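You operate a simulated robot arm through the tools that you are given. There is no shell and no other tool. Be economical: measure what you need, move in short steps, check, and stop when the job is done.

Carry out the task below with a simulated two-armed robot. There is one attempt and no reset: what you move stays moved.

Task
Hold the grey carrier on the top of the couplings table steady with one hand and put the steel adapter from the top of the parts table in it with the other.

It is judged by the outcome, as a careful person would: the job done as asked, and still so three seconds after it is handed in. It fails if anything else is knocked over, pushed out of place, dropped, spilled or broken.

Robot
Two 7-joint arms with three-finger grippers on one trunk, on a base that drives. Base frame: it is fixed to the floor where the robot stands at the start and does not move with it; the origin is under the middle of the robot, x ahead of it, y to its left, z up. Lengths are in mm, angles in degrees, forces in N, time in s.
The left shoulder is at the start at [30, 124, 1008], the right one opposite. With the tool pointing down near the work surface each hand reaches from about 100 to 780 mm from the robot's upright axis, wherever it stands, measured 20 degrees to its own side. Places, roughly: grey carrier [750, 1500, 1000]. Payload 2.2 kg a hand.
Tool frame (each hand has its own): the origin (TCP) lies between the finger pads and is the grasp point; the fingertips stand 28 mm ahead of it; z points along the fingers, y is the line along which they close. Largest opening 102 mm; the body of the gripper starts 71 mm behind the TCP.
Orientation is that of the tool frame in the base frame, as [roll, pitch, yaw] about the fixed x, y, z axes, in that order (R = Rz(yaw) Ry(pitch) Rx(roll)). With the fingers straight down and closing along the base's y, the tool's x points along the base's -x, its y along +y and its z along -z.

Tools
- The arms move only by the tool play_rows. It takes "left_increments", "right_increments" or both (then of equal length, played together; a hand with none holds still); each is text: rows parted by semicolons, each of 7 numbers parted by spaces: the shift along the tool's x, y, z in units of 500 mm (1.0 is 500 mm), then the turn, a rotation vector about the tool's x, y, z in units of 45 degrees (1.0 is 45 degrees), then the closure, from 0 (fully open) to 1 (shut). In form: tx ty tz rx ry rz jaw; .... A call has 1 to 8 rows; each row is the pose to reach, as a shift and turn from the pose commanded when the call began, along the tool's axes at that moment. A call with a number of a shift or a turn outside -1 to 1 is refused whole. Each row takes 0.2 s and may step no farther than 50 mm and 8.6 degrees from the row before; otherwise, or with a gripper value out of range, the whole call is refused. A pose out of reach is approached as far as the arm can. The call stops where the force on the tool passes 40 N (or 10 N more than at its start, if that is more) or the arm is blocked; 0.2 s more then pass. The fingers move at their own pace and stop on an object; they squeeze with about 42 N. The grip force told is the motor's: it shows also when the fingers shut on nothing. Time passes only in rows, and 0.2 s behind the last, so rows that repeat a pose let the fingers close. It gives the time, the measured TCP pose, the force on the tool (base axes), the opening and the grip force at its end, in the units of the frame above (readings bear some noise), with the torque about the TCP (base axes, N m) and any sound that the robot's microphone picked up, and new pictures: "show" is both (left out), scene, wrist or none (wrist: the cameras of the hands that moved).
- Cameras (640 x 400 px; columns grow to the right, rows downward): "scene" is now at [48.4, -7.7, 1725.1]; the picture's right is [-0.09, -1.00, 0.00], its down [-0.75, 0.07, -0.66] and it looks along [0.65, -0.06, -0.75] (base axes); focal length 288 px, centre (320, 200). "left" rides on the left gripper at [72, 38, -86] in its tool frame; the picture's right is [-0.46, 0.89, 0.00], its down [-0.60, -0.32, -0.73] and it looks along [-0.65, -0.34, 0.68] (tool axes); focal length 256 px, centre (320, 200). "right" rides on the right gripper at [69, 44, -86] in its tool frame; the picture's right is [-0.53, 0.85, 0.00], its down [-0.58, -0.36, -0.73] and it looks along [-0.62, -0.39, 0.68] (tool axes); focal length 256 px, centre (320, 200). There is no depth. A picture from a camera that has moved, and an enlarged one, comes with that camera's place and axes in the base frame and with its lens.
- lift_body(by): slides the trunk up (or, below 0, down) by that many mm; the arms and the scene camera ride with it, the base frame stays. It gives what a move gives, with no picture.
- roll_base(legs): drives the robot by 1 to 6 legs, each [ahead, left, turn to the left] in mm, mm and degrees, along the robot's own axes; the way and the turn of a leg run together, so that a leg with both is an arc; at most 1500 mm and 180 degrees a leg. The arms and the cameras ride along, it lands a little off, and it stops where it bumps. It gives what a move gives, and a new picture of the scene camera.
- aim_head(pan, tilt): turns the head with the scene camera to pan (to the left, within 143 degrees either way) and tilt (down, from -29 to 69), counted from straight ahead of the robot. It gives what a move gives, and a new picture of the scene camera.
- enlarge(camera, box): a new picture of the part [left, top, right, bottom] of that camera's present view, enlarged. The clock stands still meanwhile.
- close_job(): hands the job in; it is judged then, once.

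Work in short steps. Places have to be worked out from the pictures, the camera data and where the tool is seen: move nearer, look again, correct. Check each grasp and each placing, and mend what went wrong. You have 120 turns and 260 pictures in all, those below and enlarged ones among them. Open the grippers and draw the arms clear of the work before you hand the job in, unless the task says otherwise; then end with one line.

The tools are called after "Emit:" by a JSON object that holds its "op" and its "data". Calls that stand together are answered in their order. play_rows: Moves the arms, as the interface text tells. Its arguments: {"type":"object","properties":{"left_increments":{"type":"string"},"right_increments":{"type":"string"},"show":{"type":"string","enum":["both","scene","wrist","none"]}},"required":[]} The other tools are called the same way: lift_body (by) slides the trunk up or down; roll_base (legs) drives the base; aim_head (pan, tilt) turns the head that bears the scene camera; enlarge (camera, box) takes an enlarged picture of a part of a camera's view; close_job () hands the job in.

At the start:

```text
time_s: 0.0
left_ee_pos: [608.9, 248.1, 1178.7]
left_orientation: [179.9, -0.1, 180.0]
left_contact_force: [0.1, 0.8, 0.8]
left_torque: [0.01, 0.02, -0.01]
left_finger_gap: 102.1
left_grip_force: 0.1
right_ee_pos: [393.0, -141.4, 1155.7]
right_orientation: [180.0, 0.0, 180.0]
right_contact_force: [-0.2, -0.4, -0.2]
right_torque: [0.0, -0.01, 0.03]
right_finger_gap: 102.1
right_grip_force: 0.1
trunk travel left (down, up): [-250.0, 290.0]
robot x, y, heading: [2.5, 1.1, -0.3]
head pan, tilt: [-5.2, 49.0]
```

scene: 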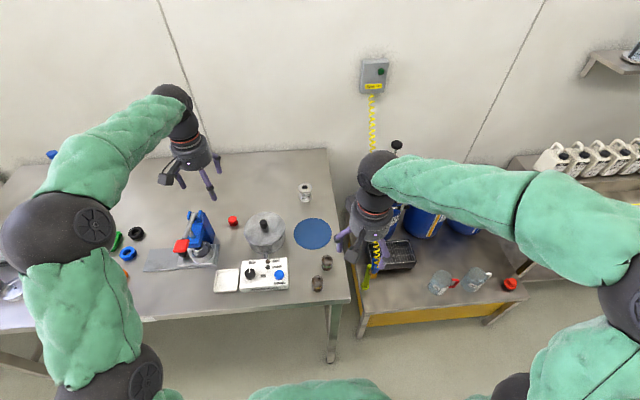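
right: 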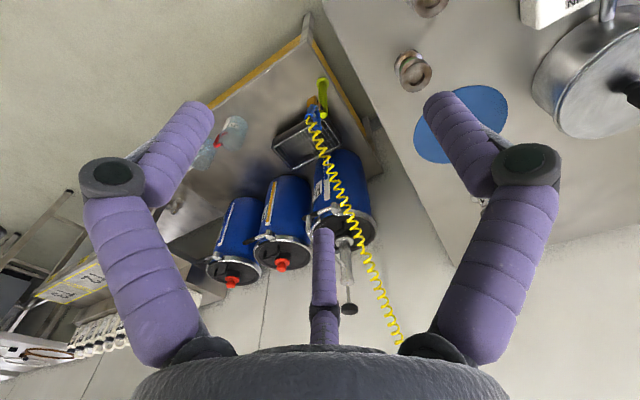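
left: 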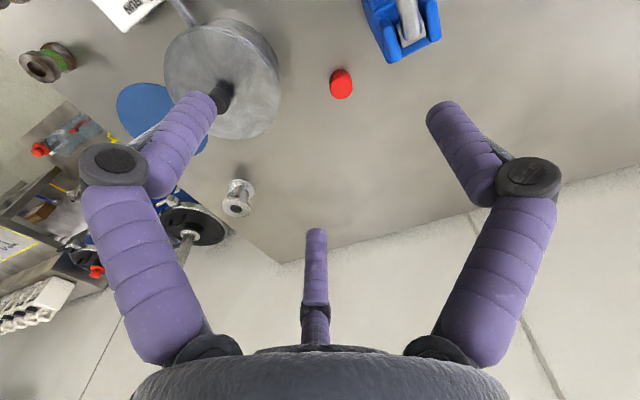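

The view shows a work table ahead; the carrier lies to my left at about [750,1500,1000]. I turn the head left to look at it, and enlarge the present view first.

Emit:
{"op": "enlarge", "data": {"camera": "scene", "box": [120, 140, 360, 320]}}

Emit:
{"op": "aim_head", "data": {"pan": 60, "tilt": 35}}

```text
2.22 times, centred on (240, 230) of scene
camera zoom: at [48.4, -7.7, 1725.1], right [-0.09, -1.0, 0.0], down [-0.75, 0.07, -0.66], along [0.65, -0.06, -0.75], focal length 641 px, centre (498, 133)
```

zoom: 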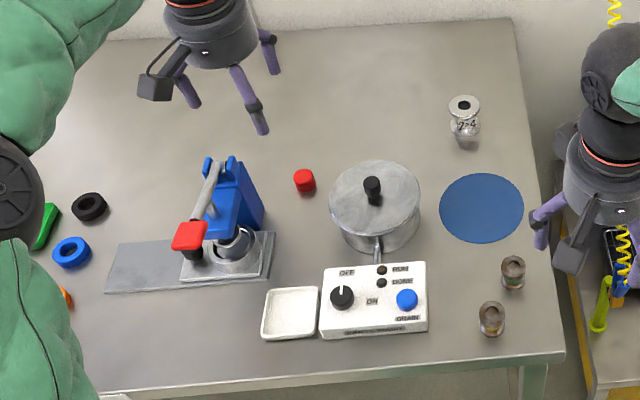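

```text
time_s: 1.4
left_ee_pos: [609.1, 246.8, 1179.2]
left_orientation: [-180.0, -0.1, 179.9]
left_contact_force: [0.0, 0.6, -0.5]
left_torque: [-0.02, 0.03, 0.03]
left_finger_gap: 102.1
left_grip_force: 0.1
right_ee_pos: [392.8, -142.0, 1155.8]
right_orientation: [-180.0, 0.0, -180.0]
right_contact_force: [-0.2, -0.1, -0.9]
right_torque: [-0.01, 0.0, -0.03]
right_finger_gap: 102.1
right_grip_force: 0.1
trunk travel left (down, up): [-250.0, 290.0]
robot x, y, heading: [-0.7, 0.4, -0.1]
head pan, tilt: [60.0, 35.0]
camera scene: at [14.9, 75.6, 1745.4], right [0.87, -0.5, 0.0], down [-0.29, -0.5, -0.82], along [0.41, 0.71, -0.57], focal length 288 px, centre (320, 200)
```

scene: 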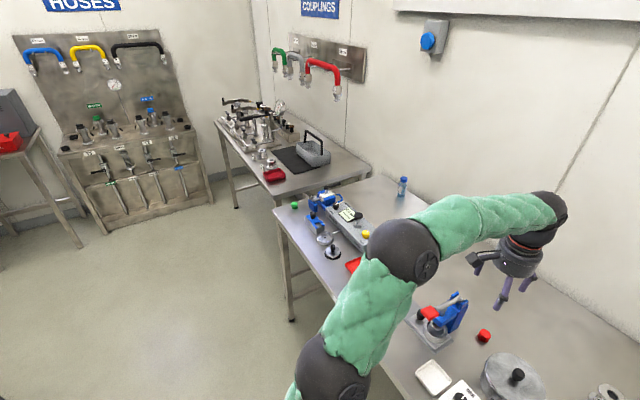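

The grey carrier seems to be the grey box with a handle on the couplings table. I zoom in and look for the "parts" table's sign.

Emit:
{"op": "enlarge", "data": {"camera": "scene", "box": [200, 80, 400, 205]}}

Emit:
{"op": "aim_head", "data": {"pan": 0, "tilt": 15}}

Emit:
{"op": "aim_head", "data": {"pan": -80, "tilt": 20}}

Emit:
{"op": "aim_head", "data": {"pan": 120, "tilt": 20}}

```text
3.20 times, centred on (300, 142) of scene
camera zoom: at [14.9, 75.6, 1745.4], right [0.87, -0.5, 0.0], down [-0.29, -0.5, -0.82], along [0.41, 0.71, -0.57], focal length 923 px, centre (384, 384)
```

zoom: 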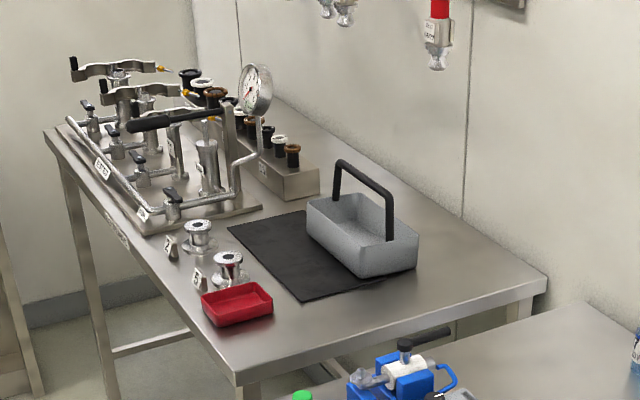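

```text
time_s: 2.7
left_ee_pos: [609.3, 247.0, 1178.4]
left_orientation: [179.9, 0.0, 179.9]
left_contact_force: [-0.3, -0.6, -0.1]
left_torque: [0.0, 0.0, 0.01]
left_finger_gap: 101.8
left_grip_force: 0.1
right_ee_pos: [393.1, -140.3, 1156.1]
right_orientation: [179.9, 0.0, -180.0]
right_contact_force: [0.0, -0.5, -0.5]
right_torque: [0.01, 0.01, 0.01]
right_finger_gap: 102.1
right_grip_force: 0.1
trunk travel left (down, up): [-250.0, 290.0]
robot x, y, heading: [2.5, -3.4, 0.1]
head pan, tilt: [0.0, 15.0]
camera scene: at [64.2, -0.6, 1777.4], right [0.0, -1.0, 0.0], down [-0.26, 0.0, -0.97], along [0.97, 0.0, -0.26], focal length 288 px, centre (320, 200)
```

scene: 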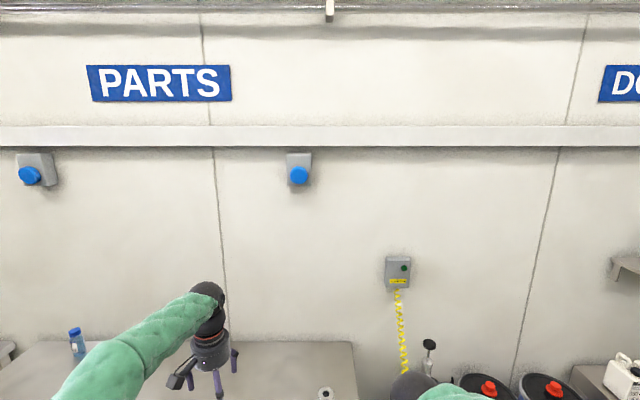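

```text
time_s: 4.2
left_ee_pos: [609.5, 247.7, 1178.4]
left_orientation: [180.0, -0.1, -180.0]
left_contact_force: [-0.2, 0.5, 0.9]
left_torque: [0.0, 0.04, 0.02]
left_finger_gap: 101.9
left_grip_force: 0.1
right_ee_pos: [393.5, -141.7, 1156.1]
right_orientation: [-180.0, 0.0, -180.0]
right_contact_force: [0.3, 0.2, 0.6]
right_torque: [0.0, 0.01, -0.01]
right_finger_gap: 101.9
right_grip_force: 0.1
trunk travel left (down, up): [-250.0, 290.0]
robot x, y, heading: [1.2, -0.6, -0.4]
head pan, tilt: [-80.0, 20.0]
camera scene: at [-12.9, -92.4, 1769.3], right [-0.98, -0.17, 0.0], down [-0.06, 0.34, -0.94], along [0.16, -0.93, -0.34], focal length 288 px, centre (320, 200)
```

scene: 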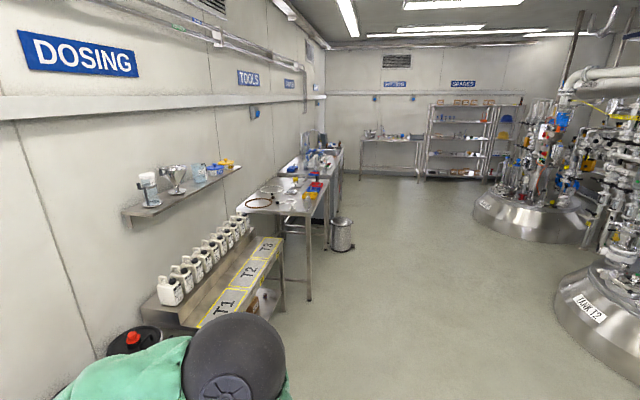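

```text
time_s: 7.1
left_ee_pos: [608.7, 247.9, 1178.8]
left_orientation: [-180.0, 0.0, 180.0]
left_contact_force: [0.3, 0.3, -0.4]
left_torque: [0.01, 0.0, 0.03]
left_finger_gap: 102.1
left_grip_force: 0.2
right_ee_pos: [393.0, -141.6, 1155.1]
right_orientation: [-180.0, 0.1, -180.0]
right_contact_force: [-0.1, -1.1, 0.4]
right_torque: [0.01, 0.01, 0.01]
right_finger_gap: 102.2
right_grip_force: 0.0
trunk travel left (down, up): [-250.0, 290.0]
robot x, y, heading: [-1.3, 2.5, -0.1]
head pan, tilt: [120.0, 20.0]
camera scene: at [-75.7, 80.0, 1769.3], right [0.87, 0.5, 0.0], down [0.17, -0.3, -0.94], along [-0.47, 0.81, -0.34], focal length 288 px, centre (320, 200)
```

scene: 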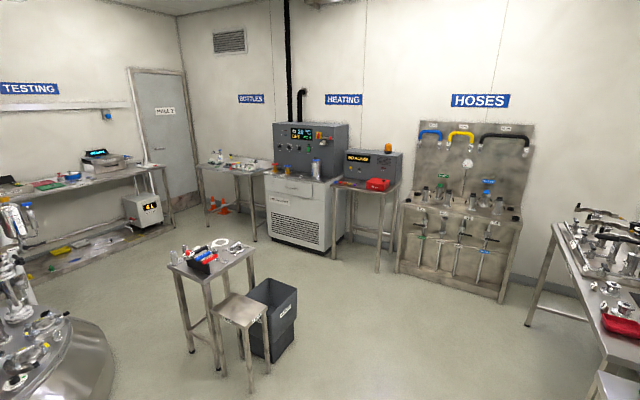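

The front table is "PARTS". I look at it closely for the steel adapter candidates.

Emit:
{"op": "aim_head", "data": {"pan": -5, "tilt": 50}}

Emit:
{"op": "enlarge", "data": {"camera": "scene", "box": [280, 170, 360, 220]}}

Emit:
{"op": "enlarge", "data": {"camera": "scene", "box": [280, 240, 360, 300]}}

Emit:
{"op": "enlarge", "data": {"camera": "left", "box": [0, 0, 320, 240]}}

Emit:
{"op": "aim_head", "data": {"pan": 40, "tilt": 48}}

```text
time_s: 9.2
left_ee_pos: [610.2, 247.7, 1177.9]
left_orientation: [179.9, 0.0, -180.0]
left_contact_force: [-0.9, 1.1, 0.2]
left_torque: [0.01, 0.0, 0.0]
left_finger_gap: 102.2
left_grip_force: 0.0
right_ee_pos: [394.0, -140.2, 1156.1]
right_orientation: [179.9, 0.0, -180.0]
right_contact_force: [0.1, -0.3, 0.8]
right_torque: [0.01, 0.02, 0.01]
right_finger_gap: 102.0
right_grip_force: 0.1
trunk travel left (down, up): [-250.0, 290.0]
robot x, y, heading: [3.7, -0.5, 0.0]
head pan, tilt: [-5.0, 50.0]
camera scene: at [47.5, -7.3, 1723.7], right [-0.09, -1.0, 0.0], down [-0.76, 0.07, -0.64], along [0.64, -0.06, -0.77], focal length 288 px, centre (320, 200)
```

scene: 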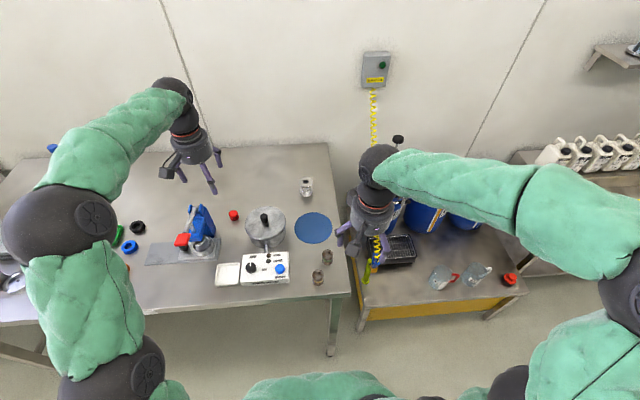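

```text
8.00 times, centred on (320, 195) of scene
camera zoom: at [47.5, -7.3, 1723.7], right [-0.09, -1.0, 0.0], down [-0.76, 0.07, -0.64], along [0.64, -0.06, -0.77], focal length 2308 px, centre (320, 240)
```

zoom: 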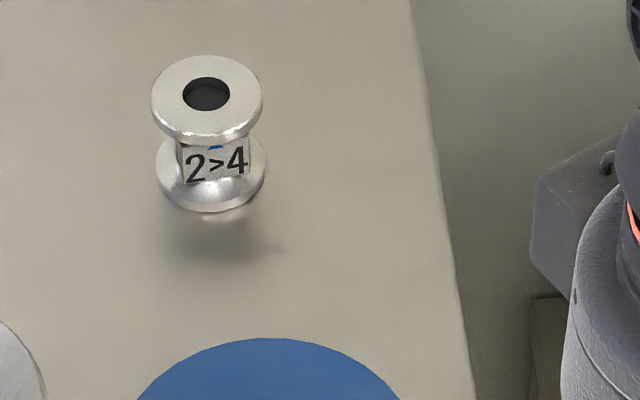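

```text
6.67 times, centred on (320, 270) of scene
camera zoom: at [47.5, -7.3, 1723.7], right [-0.09, -1.0, 0.0], down [-0.76, 0.07, -0.64], along [0.64, -0.06, -0.77], focal length 1924 px, centre (320, -267)
```

zoom: 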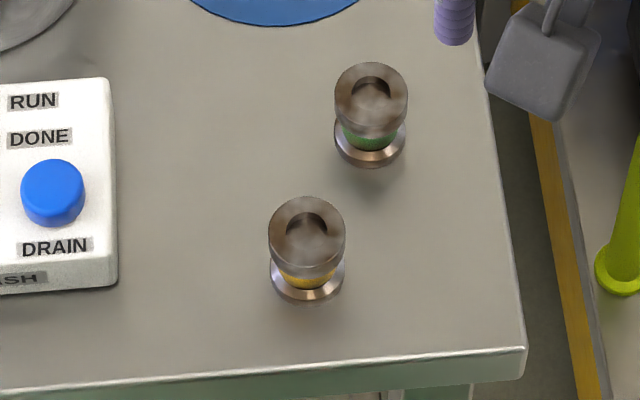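

```text
1.67 times, centred on (160, 120) of left
camera zoom: at [535.9, 284.7, 1264.9], right [0.47, 0.89, 0.0], down [0.6, -0.32, 0.73], along [0.65, -0.34, -0.68], focal length 427 px, centre (587, 333)
```

zoom: 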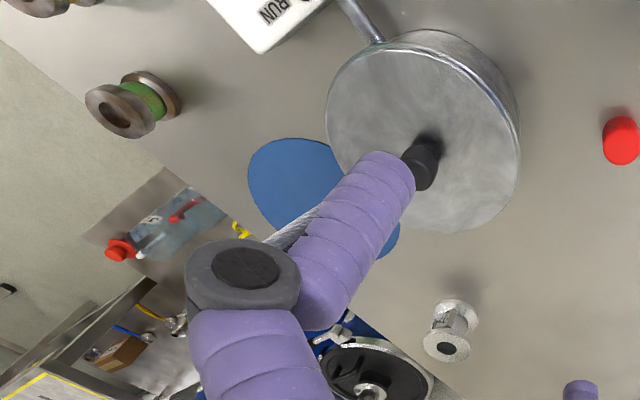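

```text
time_s: 10.3
left_ee_pos: [609.6, 249.1, 1178.9]
left_orientation: [180.0, 0.0, 179.9]
left_contact_force: [0.4, 0.1, 0.2]
left_torque: [0.01, -0.04, -0.05]
left_finger_gap: 102.1
left_grip_force: 0.0
right_ee_pos: [393.8, -142.2, 1156.0]
right_orientation: [-179.9, 0.0, 180.0]
right_contact_force: [-0.3, 0.7, 0.2]
right_torque: [-0.01, 0.01, 0.03]
right_finger_gap: 102.1
right_grip_force: 0.1
trunk travel left (down, up): [-250.0, 290.0]
robot x, y, heading: [0.0, -1.4, 0.0]
head pan, tilt: [40.0, 48.0]
camera scene: at [31.2, 49.9, 1726.4], right [0.64, -0.77, 0.0], down [-0.57, -0.48, -0.67], along [0.51, 0.43, -0.74], focal length 288 px, centre (320, 200)
```

scene: 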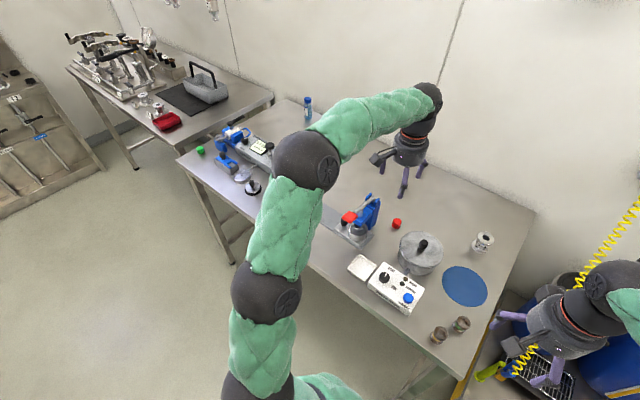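

The steel adapter is the silver "2>4" spool near [765,-20], table top about z≈895–900, spool ≈50 mm wide and ≈65 mm high. I drive a bit ahead and left to get it comfortably in front of the right arm.

Emit:
{"op": "roll_base", "data": {"legs": [[80, 100, 0]]}}

Emit:
{"op": "aim_head", "data": {"pan": -8, "tilt": 50}}

Emit:
{"op": "enlarge", "data": {"camera": "scene", "box": [260, 130, 420, 230]}}

```text
time_s: 11.6
left_ee_pos: [689.7, 346.4, 1178.8]
left_orientation: [-179.9, -0.1, 180.0]
left_contact_force: [-0.6, 0.5, 0.0]
left_torque: [-0.04, 0.03, -0.01]
left_finger_gap: 101.9
left_grip_force: 0.2
right_ee_pos: [473.8, -41.8, 1156.8]
right_orientation: [-180.0, -0.2, 179.9]
right_contact_force: [-0.5, 0.3, -0.1]
right_torque: [-0.06, -0.02, -0.01]
right_finger_gap: 101.9
right_grip_force: 0.0
trunk travel left (down, up): [-250.0, 290.0]
robot x, y, heading: [80.3, 102.2, -0.1]
head pan, tilt: [40.0, 48.0]
camera scene: at [112.0, 151.0, 1726.4], right [0.64, -0.77, 0.0], down [-0.57, -0.48, -0.67], along [0.51, 0.43, -0.74], focal length 288 px, centre (320, 200)
```

scene: 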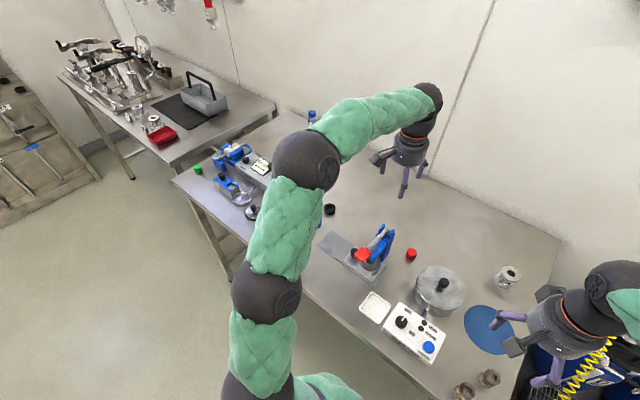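

```text
time_s: 12.7
left_ee_pos: [688.7, 346.5, 1178.5]
left_orientation: [180.0, 0.1, 179.8]
left_contact_force: [0.1, -0.4, -0.8]
left_torque: [0.01, 0.01, 0.02]
left_finger_gap: 102.0
left_grip_force: 0.0
right_ee_pos: [472.4, -42.9, 1155.7]
right_orientation: [180.0, 0.0, 179.9]
right_contact_force: [-0.8, 0.1, 0.1]
right_torque: [-0.01, -0.02, -0.01]
right_finger_gap: 101.9
right_grip_force: 0.1
trunk travel left (down, up): [-250.0, 290.0]
robot x, y, heading: [80.7, 99.6, 0.1]
head pan, tilt: [-8.0, 50.0]
camera scene: at [126.4, 88.0, 1723.7], right [-0.14, -0.99, 0.0], down [-0.76, 0.11, -0.64], along [0.64, -0.09, -0.77], focal length 288 px, centre (320, 200)
```

scene: 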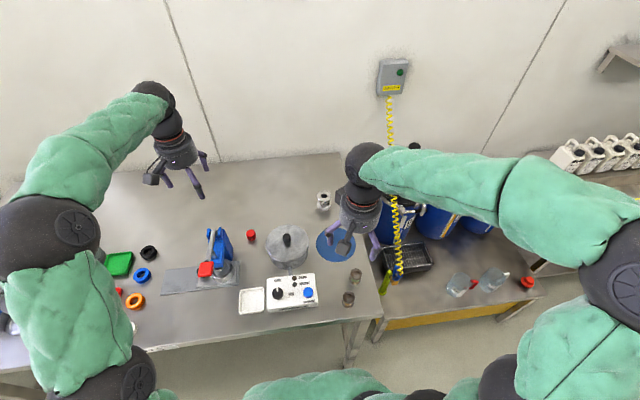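

```text
4.00 times, centred on (340, 180) of scene
camera zoom: at [126.4, 88.0, 1723.7], right [-0.14, -0.99, 0.0], down [-0.76, 0.11, -0.64], along [0.64, -0.09, -0.77], focal length 1154 px, centre (240, 280)
```

zoom: 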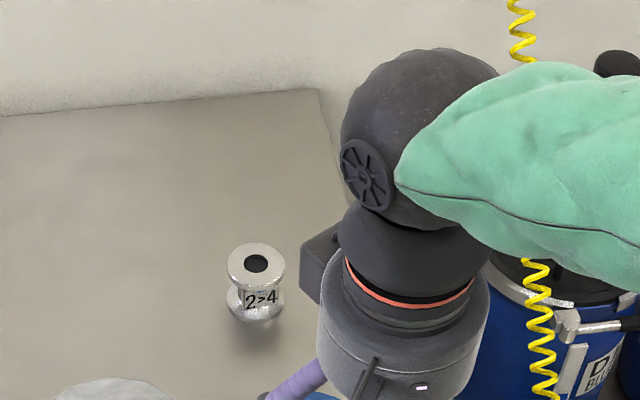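

Adapter base estimated near [778,-17,897], top ≈962. I bring the right hand short of it, above, to view it with the wrist camera.

Emit:
{"op": "play_rows", "data": {"right_increments": "-0.092 0.01 0.02 0 0 0 0; -0.184 0.02 0.04 0 0 0 0; -0.276 0.03 0.06 0 0 0 0; -0.368 0.04 0.08 0 0 0 0; -0.46 0.05 0.1 0 0 0 0; -0.46 0.05 0.1 0 0 0 0"}}

```text
time_s: 14.1
left_ee_pos: [688.2, 347.5, 1180.1]
left_orientation: [180.0, 0.0, -180.0]
left_contact_force: [-0.2, 0.3, 0.0]
left_torque: [0.0, 0.0, 0.02]
left_finger_gap: 102.2
left_grip_force: 0.0
right_ee_pos: [699.3, -14.6, 1106.0]
right_orientation: [-180.0, 0.0, 179.8]
right_contact_force: [0.1, -0.6, -0.5]
right_torque: [0.0, -0.04, -0.05]
right_finger_gap: 102.2
right_grip_force: 0.0
trunk travel left (down, up): [-250.0, 290.0]
robot x, y, heading: [78.9, 98.6, -0.1]
head pan, tilt: [-8.0, 50.0]
camera scene: at [124.9, 87.8, 1723.8], right [-0.14, -0.99, 0.0], down [-0.76, 0.11, -0.64], along [0.64, -0.09, -0.77], focal length 288 px, centre (320, 200)
camera right: at [631.1, 31.0, 1191.4], right [0.54, 0.84, 0.0], down [0.58, -0.37, 0.73], along [0.62, -0.39, -0.68], focal length 256 px, centre (320, 200)
```

scene: 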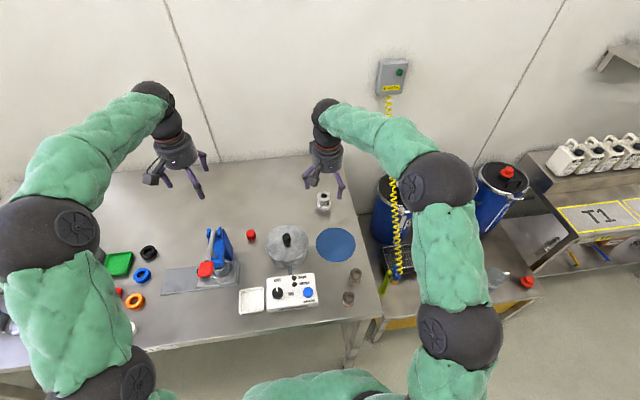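
right: 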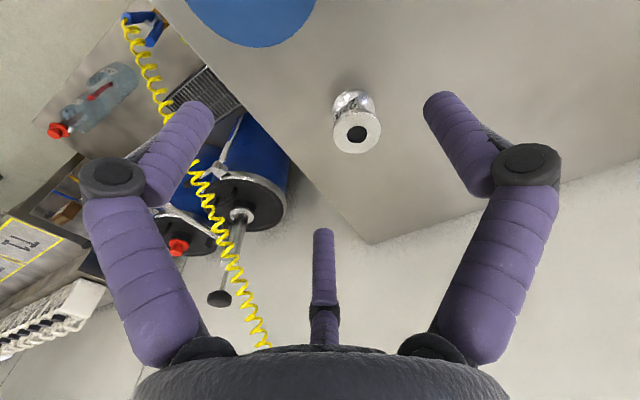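

Wrist view puts the spool at about [775,-14], agreeing with the scene. I move above it to z≈1040.

Emit:
{"op": "play_rows", "data": {"right_increments": "-0.076 0.001 0.04 0 0 0 0; -0.152 0.001 0.08 0 0 0 0; -0.152 0.001 0.13 0 0 0 0; -0.152 0.001 0.13 0 0 0 0"}}

Emit:
{"op": "enlarge", "data": {"camera": "scene", "box": [270, 120, 390, 220]}}

```text
time_s: 15.1
left_ee_pos: [688.5, 346.2, 1178.8]
left_orientation: [179.9, 0.0, 179.9]
left_contact_force: [0.2, 1.1, 0.2]
left_torque: [-0.04, -0.04, -0.01]
left_finger_gap: 102.0
left_grip_force: 0.0
right_ee_pos: [777.6, -17.0, 1039.7]
right_orientation: [-180.0, 0.0, 179.9]
right_contact_force: [-0.4, -0.4, -0.2]
right_torque: [0.0, -0.02, 0.04]
right_finger_gap: 102.1
right_grip_force: 0.0
trunk travel left (down, up): [-250.0, 290.0]
robot x, y, heading: [77.6, 101.3, -0.0]
head pan, tilt: [-8.0, 50.0]
camera scene: at [127.0, 88.3, 1723.7], right [-0.14, -0.99, 0.0], down [-0.76, 0.11, -0.64], along [0.64, -0.09, -0.77], focal length 288 px, centre (320, 200)
camera right: at [709.7, 27.6, 1125.8], right [0.54, 0.84, 0.0], down [0.58, -0.37, 0.73], along [0.62, -0.39, -0.68], focal length 256 px, centre (320, 200)
```

scene: 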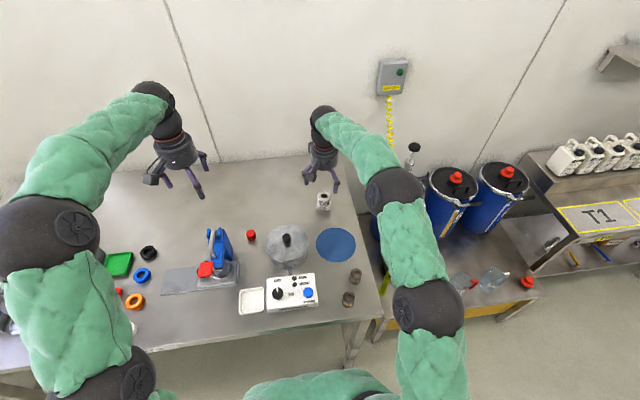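
right: 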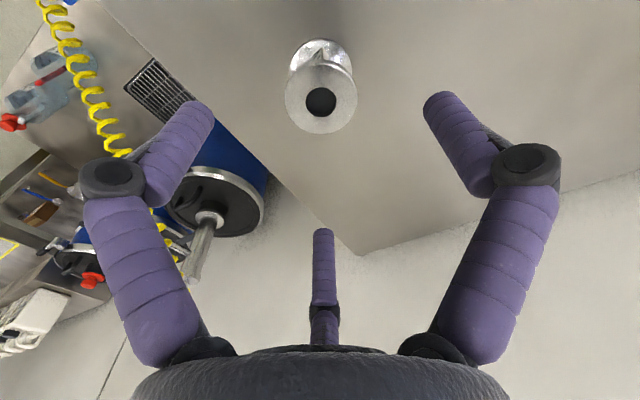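

```text
4.00 times, centred on (330, 170) of scene
camera zoom: at [127.0, 88.3, 1723.7], right [-0.14, -0.99, 0.0], down [-0.76, 0.11, -0.64], along [0.64, -0.09, -0.77], focal length 1154 px, centre (280, 320)
```

zoom: 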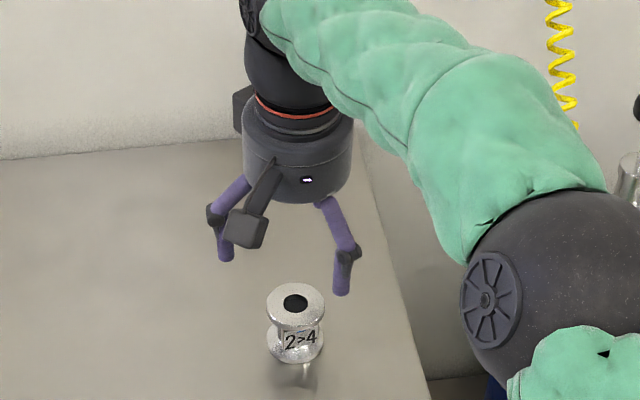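

Before descending I check the gripper's actual finger layout, since the wrist view appears to show three prongs.

Emit:
{"op": "enlarge", "data": {"camera": "scene", "box": [300, 145, 350, 195]}}

Emit:
{"op": "enlarge", "data": {"camera": "scene", "box": [130, 120, 230, 210]}}

```text
8.00 times, centred on (325, 170) of scene
camera zoom: at [127.0, 88.3, 1723.7], right [-0.14, -0.99, 0.0], down [-0.76, 0.11, -0.64], along [0.64, -0.09, -0.77], focal length 2308 px, centre (280, 440)
```

zoom: 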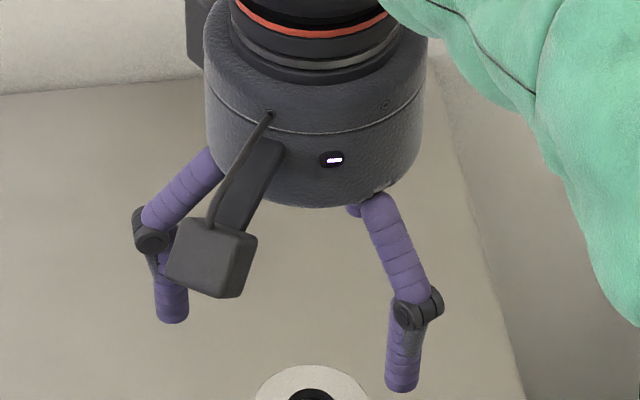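

```text
4.44 times, centred on (180, 165) of scene
camera zoom: at [127.0, 88.3, 1723.7], right [-0.14, -0.99, 0.0], down [-0.76, 0.11, -0.64], along [0.64, -0.09, -0.77], focal length 1282 px, centre (942, 356)
```

zoom: 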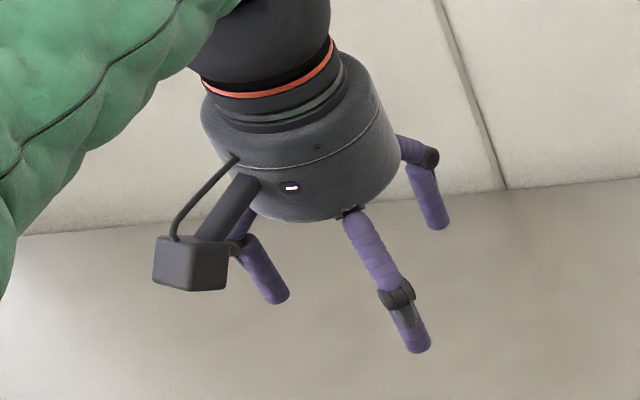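

The gripper has three visual prongs, with the spool well centred between them (axis at (319,106), spool top at (321,102)). I descend in steps to z≈945.

Emit:
{"op": "play_rows", "data": {"right_increments": "0 0 0.06 0 0 0 0; 0 0 0.12 0 0 0 0; 0 0 0.19 0 0 0 0; 0 0 0.19 0 0 0 0", "show": "wrist"}}

Emit:
{"op": "enlarge", "data": {"camera": "scene", "box": [290, 140, 370, 220]}}

```text
time_s: 16.1
left_ee_pos: [688.1, 345.9, 1178.7]
left_orientation: [-180.0, 0.0, 179.9]
left_contact_force: [0.4, -0.5, 0.2]
left_torque: [0.0, -0.01, -0.01]
left_finger_gap: 102.0
left_grip_force: 0.1
right_ee_pos: [779.6, -18.5, 944.5]
right_orientation: [180.0, 0.0, 179.9]
right_contact_force: [-0.6, 0.8, -0.6]
right_torque: [-0.01, 0.02, -0.01]
right_finger_gap: 102.2
right_grip_force: 0.0
trunk travel left (down, up): [-250.0, 290.0]
robot x, y, heading: [80.3, 97.0, 0.0]
head pan, tilt: [-8.0, 50.0]
camera right: at [710.1, 26.6, 1030.2], right [0.54, 0.84, 0.0], down [0.58, -0.37, 0.73], along [0.62, -0.39, -0.68], focal length 256 px, centre (320, 200)
```

right: 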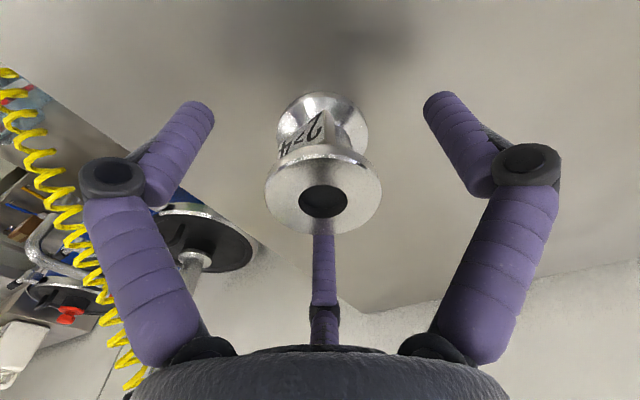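

```text
5.00 times, centred on (330, 180) of scene
camera zoom: at [125.9, 88.2, 1723.8], right [-0.14, -0.99, 0.0], down [-0.76, 0.11, -0.64], along [0.64, -0.09, -0.77], focal length 1443 px, centre (270, 300)
```

zoom: 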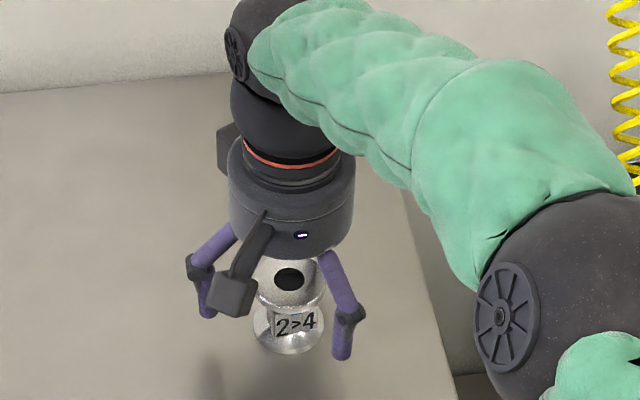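

Spool's top is about at TCP level (~950). I lower another 13 mm and close slowly.

Emit:
{"op": "play_rows", "data": {"right_increments": "0 0 0.026 0 0 0 0; 0 0 0.026 0 0 0 0.3; 0 0 0.026 0 0 0 0.6; 0 0 0.026 0 0 0 1; 0 0 0.026 0 0 0 1; 0 0 0.026 0 0 0 1", "show": "wrist"}}

Emit:
{"op": "enlarge", "data": {"camera": "scene", "box": [290, 140, 370, 220]}}

```text
time_s: 17.5
left_ee_pos: [688.4, 346.3, 1178.9]
left_orientation: [179.9, 0.0, 179.9]
left_contact_force: [-0.6, 0.7, -0.2]
left_torque: [-0.01, -0.01, -0.02]
left_finger_gap: 102.1
left_grip_force: 0.1
right_ee_pos: [778.9, -18.0, 931.7]
right_orientation: [180.0, 0.1, 179.9]
right_contact_force: [1.5, 0.6, 4.8]
right_torque: [0.14, -0.03, -0.06]
right_finger_gap: 50.6
right_grip_force: 41.7
trunk travel left (down, up): [-250.0, 290.0]
robot x, y, heading: [78.0, 101.6, -0.2]
head pan, tilt: [-8.0, 50.0]
camera right: at [710.5, 26.4, 1018.4], right [0.54, 0.84, 0.0], down [0.58, -0.37, 0.73], along [0.62, -0.39, -0.68], focal length 256 px, centre (320, 200)
```

right: 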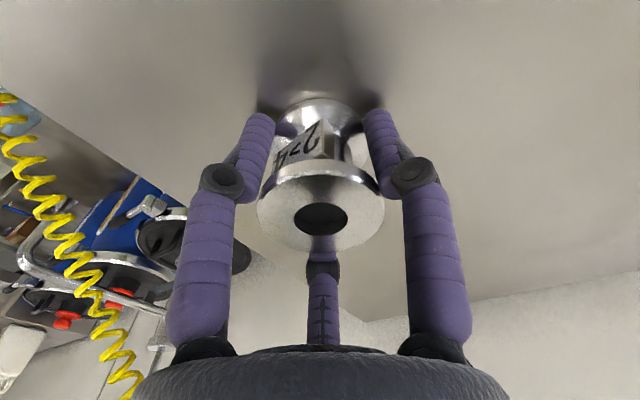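

```text
5.00 times, centred on (330, 180) of scene
camera zoom: at [126.5, 88.2, 1723.7], right [-0.14, -0.99, 0.0], down [-0.76, 0.11, -0.64], along [0.64, -0.09, -0.77], focal length 1443 px, centre (270, 300)
```

zoom: 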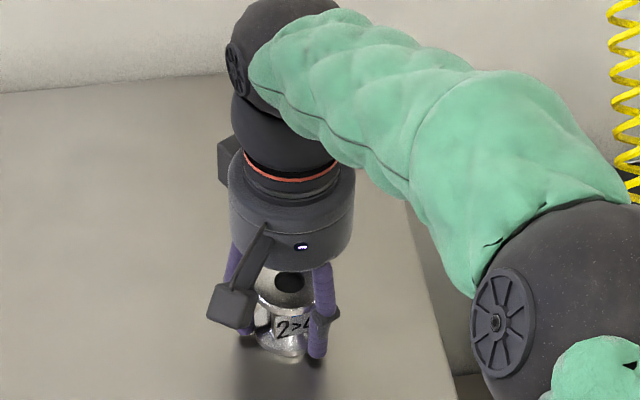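

The fingers hold the spool at 50.6 mm with 42 N. I lift it slowly and check it comes along.

Emit:
{"op": "play_rows", "data": {"right_increments": "0 0 -0.04 0 0 0 1; 0 0 -0.1 0 0 0 1; 0 0 -0.2 0 0 0 1; 0 0 -0.3 0 0 0 1; 0 0 -0.4 0 0 0 1; 0 0 -0.45 0 0 0 1; 0 0 -0.45 0 0 0 1"}}

```text
time_s: 19.1
left_ee_pos: [689.3, 346.2, 1178.6]
left_orientation: [-180.0, 0.1, 179.8]
left_contact_force: [-0.3, -0.2, 0.4]
left_torque: [0.03, 0.0, 0.01]
left_finger_gap: 102.1
left_grip_force: 0.0
right_ee_pos: [780.2, -18.0, 1158.9]
right_orientation: [-179.9, -0.1, 179.9]
right_contact_force: [1.1, -0.2, -2.2]
right_torque: [-0.01, -0.03, 0.01]
right_finger_gap: 50.7
right_grip_force: 42.0
trunk travel left (down, up): [-250.0, 290.0]
robot x, y, heading: [82.2, 101.0, -0.2]
head pan, tilt: [-8.0, 50.0]
camera scene: at [127.0, 88.0, 1723.7], right [-0.14, -0.99, 0.0], down [-0.76, 0.11, -0.64], along [0.64, -0.09, -0.77], focal length 288 px, centre (320, 200)
camera right: at [711.1, 25.7, 1244.6], right [0.54, 0.84, 0.0], down [0.58, -0.37, 0.73], along [0.62, -0.39, -0.68], focal length 256 px, centre (320, 200)
```

scene: 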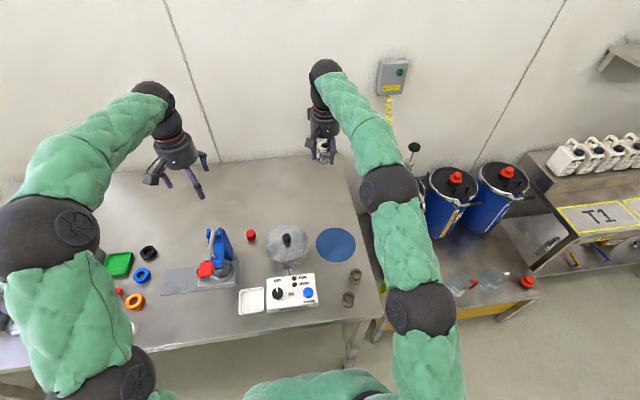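
right: 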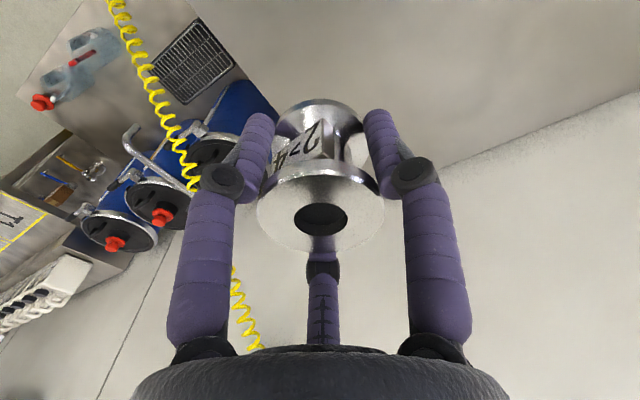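

Adapter is held and lifted. I draw both hands back, then back the base off the table before going left.

Emit:
{"op": "play_rows", "data": {"right_increments": "0.09 0 -0.03 0 0 0 1; 0.18 0 -0.06 0 0 0 1; 0.27 0 -0.06 0 0 0 1; 0.36 0 -0.06 0 0 0 1; 0.45 0 -0.06 0 0 0 1; 0.54 0 -0.06 0 0 0 1; 0.6 0 -0.06 0 0 0 1", "left_increments": "0.07 0 0 0 0 0 0; 0.14 0 0 0 0 0 0; 0.21 0 0 0 0 0 0; 0.28 0 0 0 0 0 0; 0.35 0 0 0 0 0 0; 0.42 0 0 0 0 0 0; 0.46 0 0 0 0 0 0", "show": "none"}}

Emit:
{"op": "roll_base", "data": {"legs": [[-430, 0, 0], [0, 1390, 0]]}}

Emit:
{"op": "aim_head", "data": {"pan": 0, "tilt": 30}}

```text
time_s: 20.7
left_ee_pos: [459.5, 347.2, 1178.1]
left_orientation: [179.9, 0.0, 179.8]
left_contact_force: [0.4, 0.3, 0.4]
left_torque: [0.01, -0.01, -0.01]
left_finger_gap: 101.8
left_grip_force: 0.1
right_ee_pos: [475.3, -18.7, 1188.4]
right_orientation: [-180.0, -0.1, 179.9]
right_contact_force: [-0.1, 0.0, -1.1]
right_torque: [0.0, 0.02, 0.02]
right_finger_gap: 50.3
right_grip_force: 41.7
trunk travel left (down, up): [-250.0, 290.0]
robot x, y, heading: [78.3, 100.7, -0.1]
head pan, tilt: [-8.0, 50.0]
```

```text
time_s: 29.9
left_ee_pos: [19.6, 1737.4, 1179.0]
left_orientation: [180.0, 0.1, 179.8]
left_contact_force: [-0.5, -0.5, 0.0]
left_torque: [0.0, 0.03, 0.03]
left_finger_gap: 101.9
left_grip_force: 0.1
right_ee_pos: [36.9, 1372.1, 1187.2]
right_orientation: [179.9, 0.0, 179.8]
right_contact_force: [-1.0, -0.6, -2.7]
right_torque: [-0.03, -0.03, -0.02]
right_finger_gap: 50.6
right_grip_force: 42.3
trunk travel left (down, up): [-250.0, 290.0]
robot x, y, heading: [-365.3, 1490.3, -0.1]
head pan, tilt: [-8.0, 50.0]
camera scene: at [-313.6, 1479.1, 1723.7], right [-0.14, -0.99, 0.0], down [-0.76, 0.11, -0.64], along [0.64, -0.09, -0.77], focal length 288 px, centre (320, 200)
```

scene: 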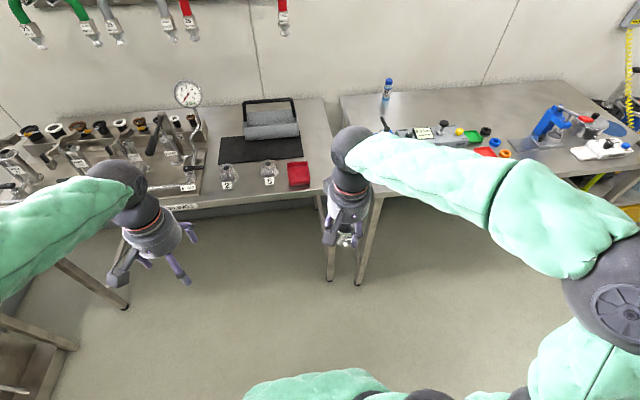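

```text
time_s: 30.8
left_ee_pos: [20.2, 1738.5, 1178.5]
left_orientation: [-180.0, -0.1, 179.8]
left_contact_force: [-0.4, -0.4, 0.3]
left_torque: [-0.02, 0.0, -0.02]
left_finger_gap: 102.1
left_grip_force: 0.1
right_ee_pos: [38.2, 1372.5, 1186.9]
right_orientation: [-180.0, -0.1, 179.7]
right_contact_force: [0.3, -1.1, -1.8]
right_torque: [-0.01, 0.01, 0.0]
right_finger_gap: 50.6
right_grip_force: 41.8
trunk travel left (down, up): [-250.0, 290.0]
robot x, y, heading: [-360.6, 1488.3, -0.1]
head pan, tilt: [0.0, 30.0]
camera scene: at [-299.4, 1489.3, 1753.2], right [0.0, -1.0, 0.0], down [-0.5, 0.0, -0.87], along [0.87, 0.0, -0.5], focal length 288 px, centre (320, 200)
```

scene: 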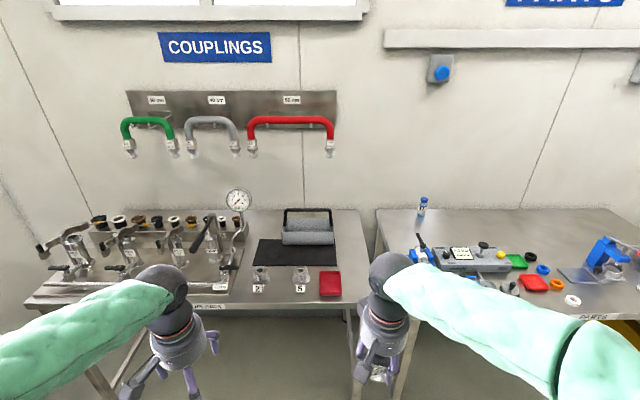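

Emit:
{"op": "enlarge", "data": {"camera": "scene", "box": [220, 180, 380, 310]}}

```text
3.08 times, centred on (300, 245) of scene
camera zoom: at [-299.4, 1489.3, 1753.2], right [0.0, -1.0, 0.0], down [-0.5, 0.0, -0.87], along [0.87, 0.0, -0.5], focal length 888 px, centre (382, 62)
```

zoom: 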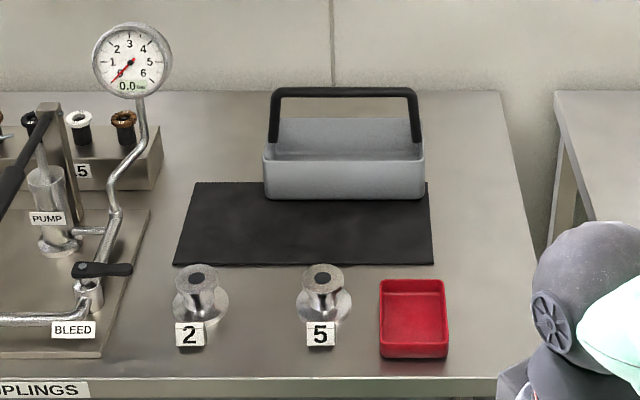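

The carrier is an open grey tray, about 240 mm along y, with a handle bar running along y above its middle. I drive forward to the couplings table and look closer.

Emit:
{"op": "roll_base", "data": {"legs": [[490, 60, 0]]}}

Emit:
{"op": "aim_head", "data": {"pan": 0, "tilt": 48}}

Emit:
{"op": "enlarge", "data": {"camera": "scene", "box": [220, 100, 420, 240]}}

```text
time_s: 33.6
left_ee_pos: [510.5, 1792.5, 1179.4]
left_orientation: [179.9, -0.1, 179.4]
left_contact_force: [0.1, 0.4, 0.4]
left_torque: [0.01, 0.02, -0.04]
left_finger_gap: 102.1
left_grip_force: 0.0
right_ee_pos: [524.0, 1427.1, 1188.2]
right_orientation: [-179.9, -0.1, 179.4]
right_contact_force: [0.4, -1.0, -2.2]
right_torque: [-0.01, 0.01, -0.03]
right_finger_gap: 50.7
right_grip_force: 42.0
trunk travel left (down, up): [-250.0, 290.0]
robot x, y, heading: [127.0, 1550.7, -0.5]
head pan, tilt: [0.0, 30.0]
camera scene: at [189.3, 1546.6, 1753.2], right [-0.01, -1.0, 0.0], down [-0.5, 0.01, -0.87], along [0.87, -0.01, -0.5], focal length 288 px, centre (320, 200)
```

scene: 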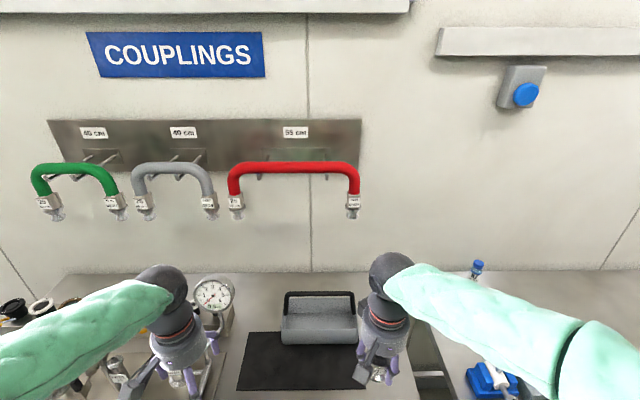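

```text
time_s: 34.5
left_ee_pos: [508.4, 1792.6, 1178.5]
left_orientation: [180.0, 0.0, 179.4]
left_contact_force: [0.6, -0.9, -0.5]
left_torque: [0.02, -0.01, 0.0]
left_finger_gap: 102.3
left_grip_force: 0.2
right_ee_pos: [523.6, 1426.1, 1187.1]
right_orientation: [180.0, 0.0, 179.5]
right_contact_force: [-0.2, 0.3, -1.6]
right_torque: [-0.02, 0.0, -0.04]
right_finger_gap: 50.5
right_grip_force: 42.3
trunk travel left (down, up): [-250.0, 290.0]
robot x, y, heading: [125.0, 1546.9, -0.6]
head pan, tilt: [0.0, 48.0]
camera scene: at [176.6, 1546.6, 1726.5], right [-0.01, -1.0, 0.0], down [-0.74, 0.01, -0.67], along [0.67, -0.01, -0.74], focal length 288 px, centre (320, 200)
```

scene: 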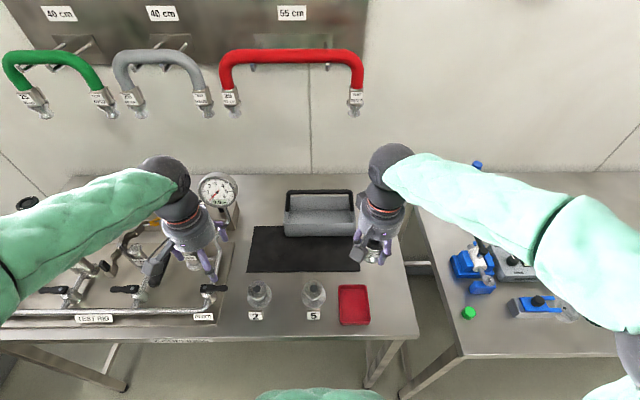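

```text
2.86 times, centred on (320, 170) of scene
camera zoom: at [176.6, 1546.6, 1726.5], right [-0.01, -1.0, 0.0], down [-0.74, 0.01, -0.67], along [0.67, -0.01, -0.74], focal length 824 px, centre (320, 286)
```

zoom: 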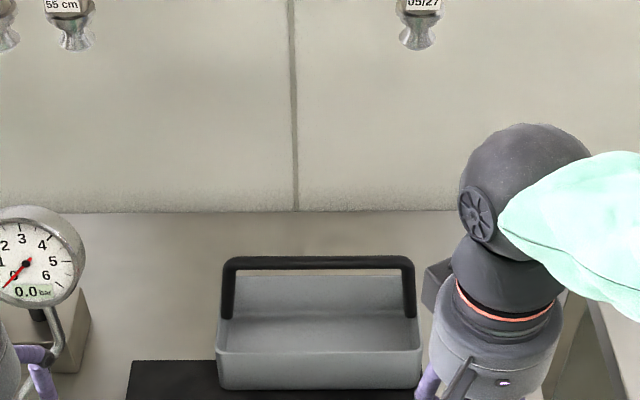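

Triangulating from two views: tray x≈745–856, y≈1420–1660, rim z≈987, table ≈915, handle bar at x≈805, z≈1065. Plan: left hand grips the bar near its left end (closing along x), right hand places the adapter in front, tilted toward me to clear the bar. I start turning the left hand.

Emit:
{"op": "play_rows", "data": {"left_increments": "0 -0.05 -0.03 0 0 0.167 0; 0 -0.1 -0.06 0 0 0.333 0; 0 -0.16 -0.08 0 0 0.5 0; 0 -0.22 -0.08 0 0 0.667 0; 0 -0.28 -0.08 0 0 0.833 0; 0 -0.34 -0.08 0 0 1 0; 0 -0.34 -0.08 0 0 1 0", "show": "scene"}}

```text
time_s: 36.1
left_ee_pos: [507.9, 1624.0, 1219.5]
left_orientation: [-180.0, -0.1, 134.3]
left_contact_force: [0.1, -0.2, -0.4]
left_torque: [0.03, -0.01, 0.02]
left_finger_gap: 102.0
left_grip_force: 0.0
right_ee_pos: [524.4, 1426.9, 1188.0]
right_orientation: [-180.0, 0.0, 179.4]
right_contact_force: [-1.3, 0.5, -2.2]
right_torque: [-0.04, -0.04, 0.01]
right_finger_gap: 50.7
right_grip_force: 42.2
trunk travel left (down, up): [-250.0, 290.0]
robot x, y, heading: [128.9, 1548.0, -0.7]
head pan, tilt: [0.0, 48.0]
camera scene: at [176.4, 1547.3, 1726.4], right [-0.01, -1.0, 0.0], down [-0.74, 0.01, -0.67], along [0.67, -0.01, -0.74], focal length 288 px, centre (320, 200)
```

scene: 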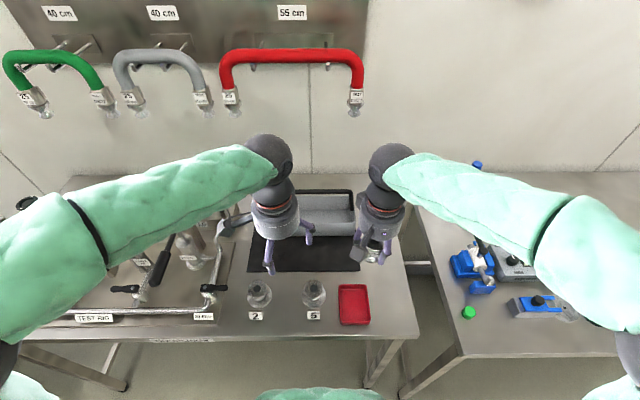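

Left hand turns cleanly. I complete the turn to 90° while moving forward to x≈720.

Emit:
{"op": "play_rows", "data": {"left_increments": "-0.05 0.05 0 0 0 0.164 0; -0.1 0.1 0 0 0 0.328 0; -0.15 0.15 0 0 0 0.492 0; -0.2 0.2 0 0 0 0.656 0; -0.25 0.25 0 0 0 0.82 0; -0.302 0.298 0 0 0 0.984 0; -0.302 0.298 0 0 0 0.984 0"}}

Emit:
{"op": "enlarge", "data": {"camera": "scene", "box": [220, 100, 420, 240]}}

```text
time_s: 37.7
left_ee_pos: [719.5, 1619.6, 1219.0]
left_orientation: [-180.0, -0.1, 90.0]
left_contact_force: [-0.4, 0.0, -0.8]
left_torque: [0.02, 0.01, -0.02]
left_finger_gap: 102.0
left_grip_force: 0.0
right_ee_pos: [523.1, 1426.6, 1188.2]
right_orientation: [-179.9, 0.0, 179.4]
right_contact_force: [-1.8, -0.2, -1.9]
right_torque: [0.0, -0.03, -0.01]
right_finger_gap: 50.8
right_grip_force: 42.0
trunk travel left (down, up): [-250.0, 290.0]
robot x, y, heading: [131.9, 1548.2, -0.3]
head pan, tilt: [0.0, 48.0]
camera scene: at [175.3, 1546.9, 1726.5], right [-0.01, -1.0, 0.0], down [-0.74, 0.01, -0.67], along [0.67, -0.01, -0.74], focal length 288 px, centre (320, 200)
camera left: at [756.6, 1691.8, 1305.0], right [0.89, -0.46, 0.0], down [-0.32, -0.6, 0.73], along [-0.34, -0.65, -0.68], focal length 256 px, centre (320, 200)
```

scene: 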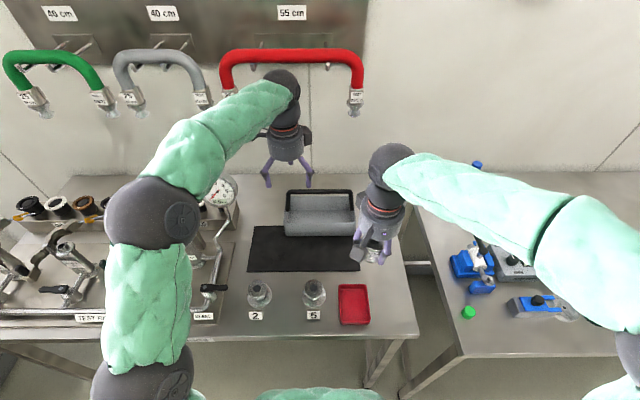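
left: 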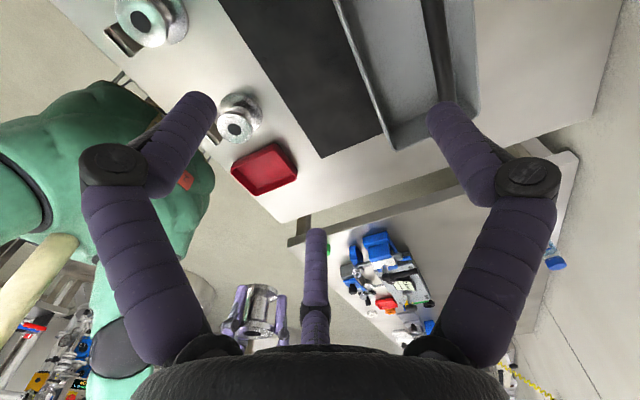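

```text
2.86 times, centred on (320, 170) of scene
camera zoom: at [175.3, 1546.9, 1726.5], right [-0.01, -1.0, 0.0], down [-0.74, 0.01, -0.67], along [0.67, -0.01, -0.74], focal length 824 px, centre (320, 286)
```

zoom: 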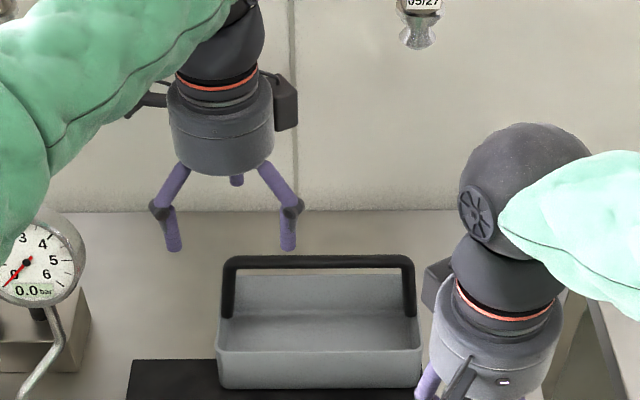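

The left hand is square to the bar; wrist view puts the bar at x≈814. I move over it at [815,1605,1130].

Emit:
{"op": "play_rows", "data": {"left_increments": "-0.015 0.09 0 0 0 0 0; -0.029 0.191 0 0 0 0 0; -0.029 0.191 0.09 0 0 0 0; -0.029 0.191 0.178 0 0 0 0; -0.029 0.191 0.178 0 0 0 0"}}

Emit:
{"op": "enlarge", "data": {"camera": "scene", "box": [220, 100, 420, 240]}}

```text
refused: row 2 steps farther than a row can; nothing moved
```

```text
2.86 times, centred on (320, 170) of scene
camera zoom: at [175.3, 1546.9, 1726.5], right [-0.01, -1.0, 0.0], down [-0.74, 0.01, -0.67], along [0.67, -0.01, -0.74], focal length 824 px, centre (320, 286)
```

zoom: 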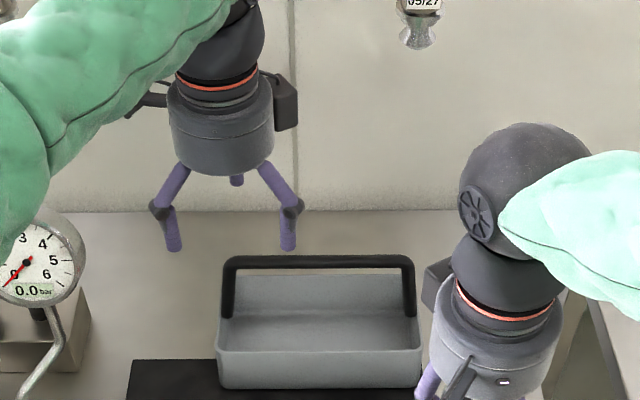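

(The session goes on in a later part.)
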